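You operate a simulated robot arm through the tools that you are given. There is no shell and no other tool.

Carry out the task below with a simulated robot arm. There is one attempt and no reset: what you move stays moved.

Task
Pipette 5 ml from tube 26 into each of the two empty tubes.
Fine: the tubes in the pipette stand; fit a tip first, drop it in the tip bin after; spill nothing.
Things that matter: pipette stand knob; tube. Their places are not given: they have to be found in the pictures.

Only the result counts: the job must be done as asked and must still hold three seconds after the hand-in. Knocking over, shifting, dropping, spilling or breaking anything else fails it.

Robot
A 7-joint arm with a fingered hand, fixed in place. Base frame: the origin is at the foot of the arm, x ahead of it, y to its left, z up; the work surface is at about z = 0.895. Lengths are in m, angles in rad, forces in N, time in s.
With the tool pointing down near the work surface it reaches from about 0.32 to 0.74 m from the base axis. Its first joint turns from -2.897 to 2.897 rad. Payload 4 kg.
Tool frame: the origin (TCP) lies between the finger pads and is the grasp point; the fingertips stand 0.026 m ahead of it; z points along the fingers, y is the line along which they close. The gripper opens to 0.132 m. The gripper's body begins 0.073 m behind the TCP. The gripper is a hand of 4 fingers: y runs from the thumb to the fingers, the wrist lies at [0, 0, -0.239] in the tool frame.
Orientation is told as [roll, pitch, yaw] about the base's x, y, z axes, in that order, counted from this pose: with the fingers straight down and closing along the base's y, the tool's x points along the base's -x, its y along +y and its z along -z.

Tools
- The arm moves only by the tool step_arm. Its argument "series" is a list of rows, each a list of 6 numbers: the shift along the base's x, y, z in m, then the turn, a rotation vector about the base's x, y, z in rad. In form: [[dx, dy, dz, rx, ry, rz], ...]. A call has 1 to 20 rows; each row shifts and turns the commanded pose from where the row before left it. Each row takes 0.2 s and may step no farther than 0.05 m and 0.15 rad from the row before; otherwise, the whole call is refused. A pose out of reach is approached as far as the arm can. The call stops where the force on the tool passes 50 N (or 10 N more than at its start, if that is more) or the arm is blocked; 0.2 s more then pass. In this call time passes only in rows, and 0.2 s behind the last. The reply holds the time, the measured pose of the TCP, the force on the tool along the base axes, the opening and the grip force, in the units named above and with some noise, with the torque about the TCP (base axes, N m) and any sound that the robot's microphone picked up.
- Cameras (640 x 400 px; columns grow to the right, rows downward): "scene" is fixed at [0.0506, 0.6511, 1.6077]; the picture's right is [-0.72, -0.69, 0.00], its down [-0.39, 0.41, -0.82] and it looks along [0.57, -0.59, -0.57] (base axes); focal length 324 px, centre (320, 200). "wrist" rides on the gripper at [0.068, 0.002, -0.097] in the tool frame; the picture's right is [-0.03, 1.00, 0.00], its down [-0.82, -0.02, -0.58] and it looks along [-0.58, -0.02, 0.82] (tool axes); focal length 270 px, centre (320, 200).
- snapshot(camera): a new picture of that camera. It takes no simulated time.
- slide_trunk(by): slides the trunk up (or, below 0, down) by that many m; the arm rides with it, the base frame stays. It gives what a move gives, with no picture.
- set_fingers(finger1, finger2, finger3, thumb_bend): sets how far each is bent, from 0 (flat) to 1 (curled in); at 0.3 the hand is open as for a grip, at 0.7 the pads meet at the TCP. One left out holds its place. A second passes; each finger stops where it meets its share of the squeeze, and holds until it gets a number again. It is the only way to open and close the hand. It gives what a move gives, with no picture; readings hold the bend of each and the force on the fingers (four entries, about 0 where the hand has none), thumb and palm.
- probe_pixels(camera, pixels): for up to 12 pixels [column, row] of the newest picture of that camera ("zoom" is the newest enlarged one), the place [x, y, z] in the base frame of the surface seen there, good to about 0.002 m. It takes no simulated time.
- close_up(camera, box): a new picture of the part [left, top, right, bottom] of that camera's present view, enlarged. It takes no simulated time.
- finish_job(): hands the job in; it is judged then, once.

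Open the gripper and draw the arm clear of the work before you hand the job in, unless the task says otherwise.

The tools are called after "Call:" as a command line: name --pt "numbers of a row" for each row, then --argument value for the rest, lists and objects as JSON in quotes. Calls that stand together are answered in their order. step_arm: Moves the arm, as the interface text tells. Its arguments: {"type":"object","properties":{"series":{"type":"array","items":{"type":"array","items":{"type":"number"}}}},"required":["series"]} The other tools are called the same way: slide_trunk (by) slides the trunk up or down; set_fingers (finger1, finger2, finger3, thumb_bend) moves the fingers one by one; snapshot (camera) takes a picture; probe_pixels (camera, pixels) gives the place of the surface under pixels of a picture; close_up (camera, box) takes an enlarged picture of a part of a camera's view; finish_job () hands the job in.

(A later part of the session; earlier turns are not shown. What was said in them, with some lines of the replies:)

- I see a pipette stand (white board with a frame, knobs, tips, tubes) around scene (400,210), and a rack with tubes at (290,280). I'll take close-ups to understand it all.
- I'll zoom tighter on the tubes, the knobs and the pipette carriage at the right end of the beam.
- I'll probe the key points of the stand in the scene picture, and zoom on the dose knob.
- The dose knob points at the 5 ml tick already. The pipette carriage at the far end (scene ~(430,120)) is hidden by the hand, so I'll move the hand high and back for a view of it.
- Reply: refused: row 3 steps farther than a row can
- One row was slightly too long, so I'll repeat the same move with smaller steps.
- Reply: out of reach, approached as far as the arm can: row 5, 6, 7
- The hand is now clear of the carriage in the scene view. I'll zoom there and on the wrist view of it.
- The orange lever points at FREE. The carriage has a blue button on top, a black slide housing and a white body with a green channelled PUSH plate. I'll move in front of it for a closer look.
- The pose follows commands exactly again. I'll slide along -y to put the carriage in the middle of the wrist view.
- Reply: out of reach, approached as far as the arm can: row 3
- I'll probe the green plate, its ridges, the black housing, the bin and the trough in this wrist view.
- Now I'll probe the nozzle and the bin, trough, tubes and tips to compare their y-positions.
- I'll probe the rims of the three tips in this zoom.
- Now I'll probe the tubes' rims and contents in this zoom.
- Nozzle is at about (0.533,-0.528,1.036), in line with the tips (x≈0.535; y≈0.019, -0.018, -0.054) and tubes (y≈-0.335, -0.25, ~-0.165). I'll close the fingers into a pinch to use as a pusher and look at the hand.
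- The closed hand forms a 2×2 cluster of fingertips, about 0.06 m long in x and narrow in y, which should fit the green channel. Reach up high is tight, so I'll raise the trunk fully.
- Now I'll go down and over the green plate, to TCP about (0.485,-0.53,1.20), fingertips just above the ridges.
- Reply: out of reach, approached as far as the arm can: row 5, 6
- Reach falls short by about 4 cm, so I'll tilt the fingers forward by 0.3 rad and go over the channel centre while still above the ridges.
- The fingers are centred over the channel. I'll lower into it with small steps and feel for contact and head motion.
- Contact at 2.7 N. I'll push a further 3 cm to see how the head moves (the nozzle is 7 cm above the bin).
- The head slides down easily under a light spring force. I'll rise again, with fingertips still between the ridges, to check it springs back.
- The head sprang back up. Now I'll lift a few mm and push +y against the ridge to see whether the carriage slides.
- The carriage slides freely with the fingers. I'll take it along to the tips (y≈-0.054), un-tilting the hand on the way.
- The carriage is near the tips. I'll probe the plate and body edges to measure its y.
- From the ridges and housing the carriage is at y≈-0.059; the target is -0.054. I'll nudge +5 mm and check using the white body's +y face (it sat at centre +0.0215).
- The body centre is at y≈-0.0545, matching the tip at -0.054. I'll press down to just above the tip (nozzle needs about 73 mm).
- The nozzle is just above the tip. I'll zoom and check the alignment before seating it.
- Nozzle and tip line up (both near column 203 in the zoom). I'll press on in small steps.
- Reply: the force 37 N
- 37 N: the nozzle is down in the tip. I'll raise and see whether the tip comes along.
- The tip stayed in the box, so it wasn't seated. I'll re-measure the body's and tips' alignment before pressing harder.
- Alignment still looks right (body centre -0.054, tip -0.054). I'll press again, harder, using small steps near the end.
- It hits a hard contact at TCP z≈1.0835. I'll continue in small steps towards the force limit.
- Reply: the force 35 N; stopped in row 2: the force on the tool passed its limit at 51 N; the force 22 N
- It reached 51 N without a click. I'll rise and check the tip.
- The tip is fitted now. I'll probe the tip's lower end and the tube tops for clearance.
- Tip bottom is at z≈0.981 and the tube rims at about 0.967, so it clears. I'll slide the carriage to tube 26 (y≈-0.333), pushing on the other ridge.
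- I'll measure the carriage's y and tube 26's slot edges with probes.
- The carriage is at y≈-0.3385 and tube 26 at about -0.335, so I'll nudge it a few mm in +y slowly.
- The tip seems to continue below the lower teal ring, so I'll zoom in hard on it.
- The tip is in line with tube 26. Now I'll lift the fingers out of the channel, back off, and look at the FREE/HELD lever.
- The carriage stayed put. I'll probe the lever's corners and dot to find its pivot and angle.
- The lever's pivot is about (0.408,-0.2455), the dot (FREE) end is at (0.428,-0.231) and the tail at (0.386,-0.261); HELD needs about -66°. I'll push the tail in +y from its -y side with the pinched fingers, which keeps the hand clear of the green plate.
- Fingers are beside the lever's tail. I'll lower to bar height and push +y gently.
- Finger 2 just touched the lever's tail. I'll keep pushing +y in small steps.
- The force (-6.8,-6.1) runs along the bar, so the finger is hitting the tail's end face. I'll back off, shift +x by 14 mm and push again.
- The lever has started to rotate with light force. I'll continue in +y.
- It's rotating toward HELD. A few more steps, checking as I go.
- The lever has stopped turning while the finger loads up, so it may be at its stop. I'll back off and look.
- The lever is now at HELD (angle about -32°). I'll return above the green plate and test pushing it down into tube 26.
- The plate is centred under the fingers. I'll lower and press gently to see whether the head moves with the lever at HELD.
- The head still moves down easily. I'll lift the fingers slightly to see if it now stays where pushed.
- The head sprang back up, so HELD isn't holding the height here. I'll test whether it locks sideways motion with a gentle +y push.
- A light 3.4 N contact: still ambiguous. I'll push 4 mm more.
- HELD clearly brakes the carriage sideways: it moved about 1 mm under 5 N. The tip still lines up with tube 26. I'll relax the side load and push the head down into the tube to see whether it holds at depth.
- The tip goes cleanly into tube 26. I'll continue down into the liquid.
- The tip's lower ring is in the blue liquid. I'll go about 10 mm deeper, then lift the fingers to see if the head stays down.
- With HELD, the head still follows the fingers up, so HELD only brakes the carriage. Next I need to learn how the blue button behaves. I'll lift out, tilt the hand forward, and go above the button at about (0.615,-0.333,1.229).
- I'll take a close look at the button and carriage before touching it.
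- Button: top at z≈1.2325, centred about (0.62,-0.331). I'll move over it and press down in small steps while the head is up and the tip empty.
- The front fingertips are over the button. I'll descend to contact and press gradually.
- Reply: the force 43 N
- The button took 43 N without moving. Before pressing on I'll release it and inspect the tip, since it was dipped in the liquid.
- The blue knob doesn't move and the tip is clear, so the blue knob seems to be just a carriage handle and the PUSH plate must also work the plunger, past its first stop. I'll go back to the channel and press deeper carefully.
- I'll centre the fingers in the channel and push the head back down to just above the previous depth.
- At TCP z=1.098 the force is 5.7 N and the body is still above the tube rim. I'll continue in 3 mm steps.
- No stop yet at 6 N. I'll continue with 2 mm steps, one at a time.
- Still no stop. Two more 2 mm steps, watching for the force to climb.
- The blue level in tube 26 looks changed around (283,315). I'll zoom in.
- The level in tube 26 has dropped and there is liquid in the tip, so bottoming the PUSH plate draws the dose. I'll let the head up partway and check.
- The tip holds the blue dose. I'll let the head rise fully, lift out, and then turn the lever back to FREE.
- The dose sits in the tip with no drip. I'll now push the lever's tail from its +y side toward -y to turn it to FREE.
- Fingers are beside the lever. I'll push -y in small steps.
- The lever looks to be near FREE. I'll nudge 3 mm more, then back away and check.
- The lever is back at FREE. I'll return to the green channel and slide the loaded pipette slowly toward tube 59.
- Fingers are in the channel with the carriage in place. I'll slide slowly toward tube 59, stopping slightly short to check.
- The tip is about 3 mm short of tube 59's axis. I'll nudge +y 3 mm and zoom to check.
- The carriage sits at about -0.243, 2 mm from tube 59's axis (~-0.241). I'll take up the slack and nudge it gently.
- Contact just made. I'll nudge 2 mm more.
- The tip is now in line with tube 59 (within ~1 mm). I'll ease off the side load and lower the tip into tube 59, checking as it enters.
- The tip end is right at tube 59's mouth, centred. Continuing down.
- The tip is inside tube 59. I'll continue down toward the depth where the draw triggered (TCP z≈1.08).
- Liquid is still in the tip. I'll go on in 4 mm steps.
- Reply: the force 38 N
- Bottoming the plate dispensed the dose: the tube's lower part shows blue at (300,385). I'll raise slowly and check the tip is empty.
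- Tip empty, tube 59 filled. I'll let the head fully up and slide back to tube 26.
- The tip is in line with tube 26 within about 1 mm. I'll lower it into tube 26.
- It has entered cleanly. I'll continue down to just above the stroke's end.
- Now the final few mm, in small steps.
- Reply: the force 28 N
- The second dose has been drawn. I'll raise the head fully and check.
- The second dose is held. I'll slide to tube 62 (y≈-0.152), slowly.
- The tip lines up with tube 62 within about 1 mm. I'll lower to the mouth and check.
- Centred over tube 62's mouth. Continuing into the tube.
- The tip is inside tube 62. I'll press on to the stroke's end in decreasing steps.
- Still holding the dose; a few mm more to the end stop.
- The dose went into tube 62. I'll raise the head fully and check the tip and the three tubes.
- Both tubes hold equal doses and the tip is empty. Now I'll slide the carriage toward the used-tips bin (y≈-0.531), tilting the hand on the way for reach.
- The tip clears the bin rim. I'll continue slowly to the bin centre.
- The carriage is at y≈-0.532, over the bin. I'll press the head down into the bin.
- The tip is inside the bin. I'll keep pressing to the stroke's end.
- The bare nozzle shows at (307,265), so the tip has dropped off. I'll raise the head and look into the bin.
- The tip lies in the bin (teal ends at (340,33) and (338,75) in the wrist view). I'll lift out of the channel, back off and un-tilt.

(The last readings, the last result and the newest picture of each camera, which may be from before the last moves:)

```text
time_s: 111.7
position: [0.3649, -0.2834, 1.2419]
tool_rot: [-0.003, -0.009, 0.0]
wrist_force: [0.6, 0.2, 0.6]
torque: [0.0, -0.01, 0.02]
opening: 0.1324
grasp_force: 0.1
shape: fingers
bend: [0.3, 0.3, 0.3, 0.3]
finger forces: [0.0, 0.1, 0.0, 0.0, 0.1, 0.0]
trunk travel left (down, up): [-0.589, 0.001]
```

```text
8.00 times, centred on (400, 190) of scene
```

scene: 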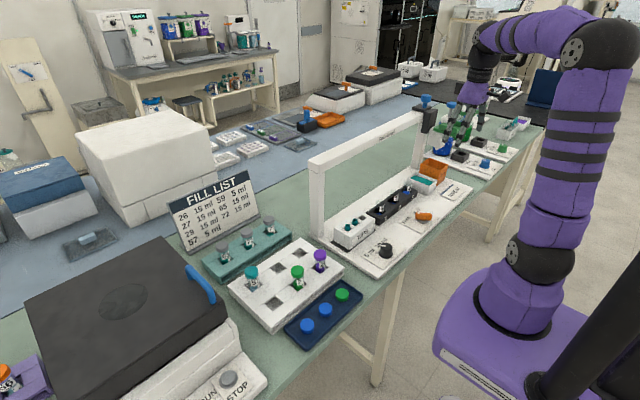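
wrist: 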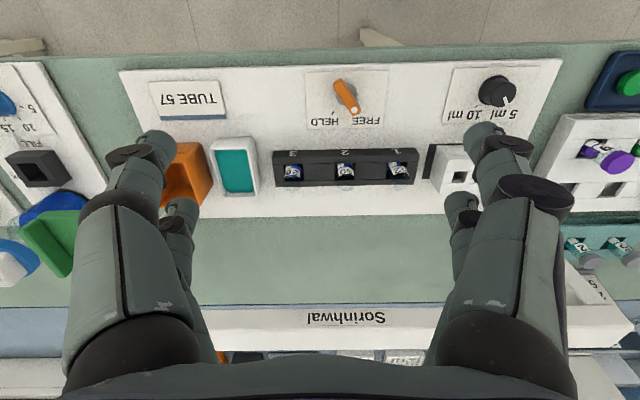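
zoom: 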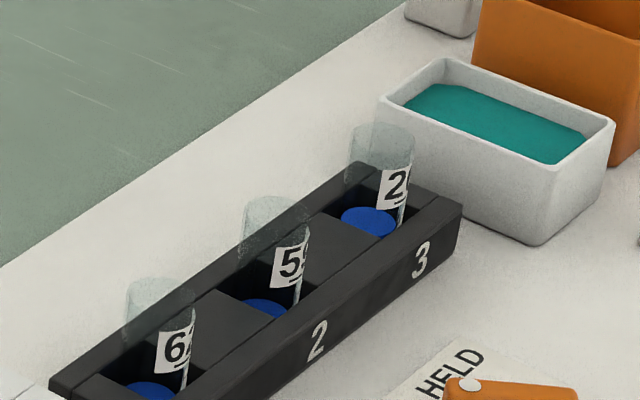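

All in place. I'll probe the liquid levels in the three tubes to confirm the volumes.

Call:
probe_pixels --camera "zoom" --pixels '[[360, 222], [370, 225], [350, 220], [255, 310], [265, 308], [260, 303], [140, 390], [155, 392], [150, 386]]'

Call:
close_up --camera "wrist" --box '[270, 140, 430, 215]'

Call:
close_up --camera "scene" --box '[410, 150, 470, 200]'

Call:
close_up --camera "scene" --box '[370, 225, 400, 262]'

```text
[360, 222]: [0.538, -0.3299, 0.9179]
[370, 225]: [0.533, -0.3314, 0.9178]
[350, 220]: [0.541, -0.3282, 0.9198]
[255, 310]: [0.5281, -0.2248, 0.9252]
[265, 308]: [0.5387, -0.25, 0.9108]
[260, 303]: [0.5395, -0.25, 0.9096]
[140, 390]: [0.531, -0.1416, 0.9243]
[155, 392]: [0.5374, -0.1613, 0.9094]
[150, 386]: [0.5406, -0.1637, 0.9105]
```

```text
4.00 times, centred on (350, 178) of wrist
```

zoom: 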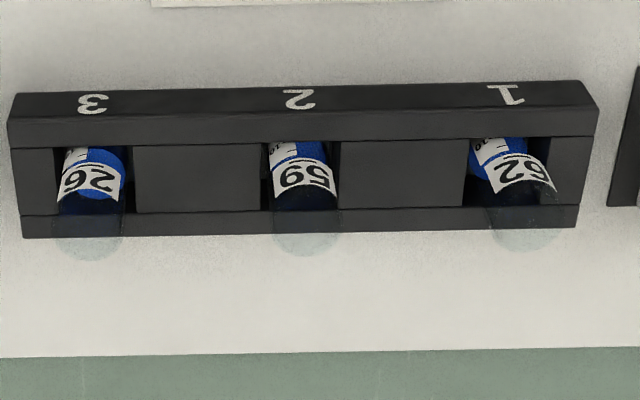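

```text
8.00 times, centred on (440, 175) of scene
```

zoom: 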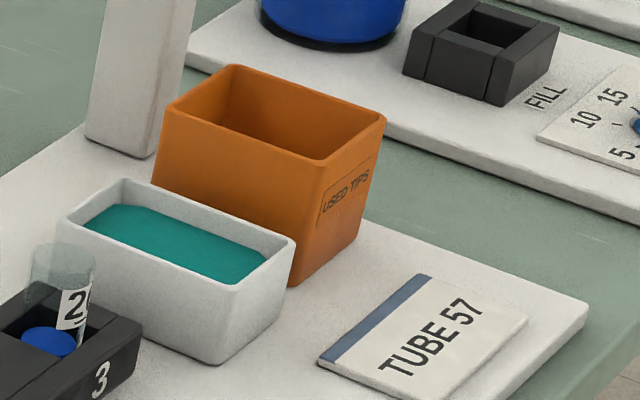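

```text
10.81 times, centred on (385, 244) of scene
```

zoom: 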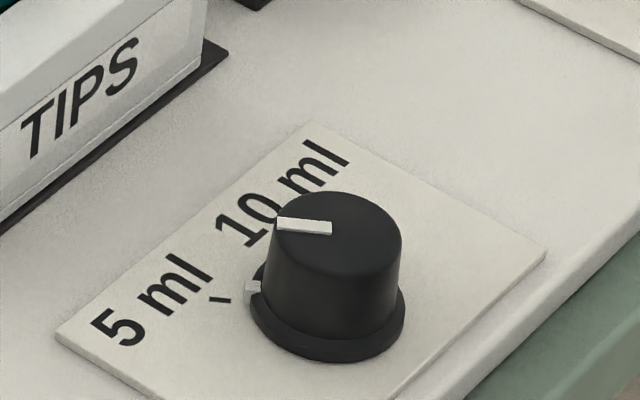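

Levels: tube 26 fell from 0.937 to 0.918, and tubes 59 and 62 both read 0.910, so equal 5 ml doses. The dose knob is on 5 ml, the lever on FREE and the tip is in the bin. I'll draw the open hand up and back before handing in.

Call:
step_arm --pt "0 0.03 0.03 0 0 0" --pt "0 0.03 0.03 0 0 0" --pt "0 0.03 0.02 0 0 0" --pt "0 0 0 0 0 0"

Call:
snapshot --camera "scene"

```text
time_s: 112.7
position: [0.3645, -0.1936, 1.3225]
tool_rot: [-0.003, -0.008, -0.003]
wrist_force: [0.2, 0.4, -0.2]
torque: [0.0, -0.01, 0.02]
opening: 0.1323
grasp_force: 0.1
shape: fingers
bend: [0.3, 0.3, 0.3, 0.3]
finger forces: [0.1, 0.0, 0.1, 0.1, 0.1, 0.0]
trunk travel left (down, up): [-0.589, 0.001]
```

```text
taken
```

scene: 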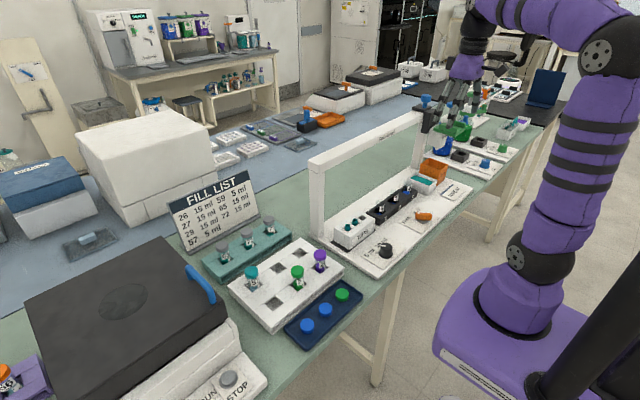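

The scene looks undisturbed and the hand is open and clear, so I'm handing the job in.

Call:
finish_job

```text
The job is handed in.
```

I pipetted one 5 ml dose from tube 26 into each of the two empty tubes, 59 and 62, and handed the job in. I haven't seen the judging result.

- **Doses:** The volume knob was already on 5 ml. Tubes 59 and 62 now show the same level, about z = 0.910. Tube 26 fell from about 0.937 to 0.918, which matches two equal doses. I judged the volumes from these levels, not from a direct reading.
- **Tip:** I fitted a tip before drawing any liquid. It now lies in the used-tips bin.
- **Spills and other objects:** I saw no drips or spills, and nothing looked knocked or shifted in the final pictures. I briefly turned the FREE/HELD lever to HELD, and it is back on FREE. I also pressed the blue knob on the carriage once; it didn't move.

The hand is open and clear of the work. The trunk is still raised by about 0.064 m.
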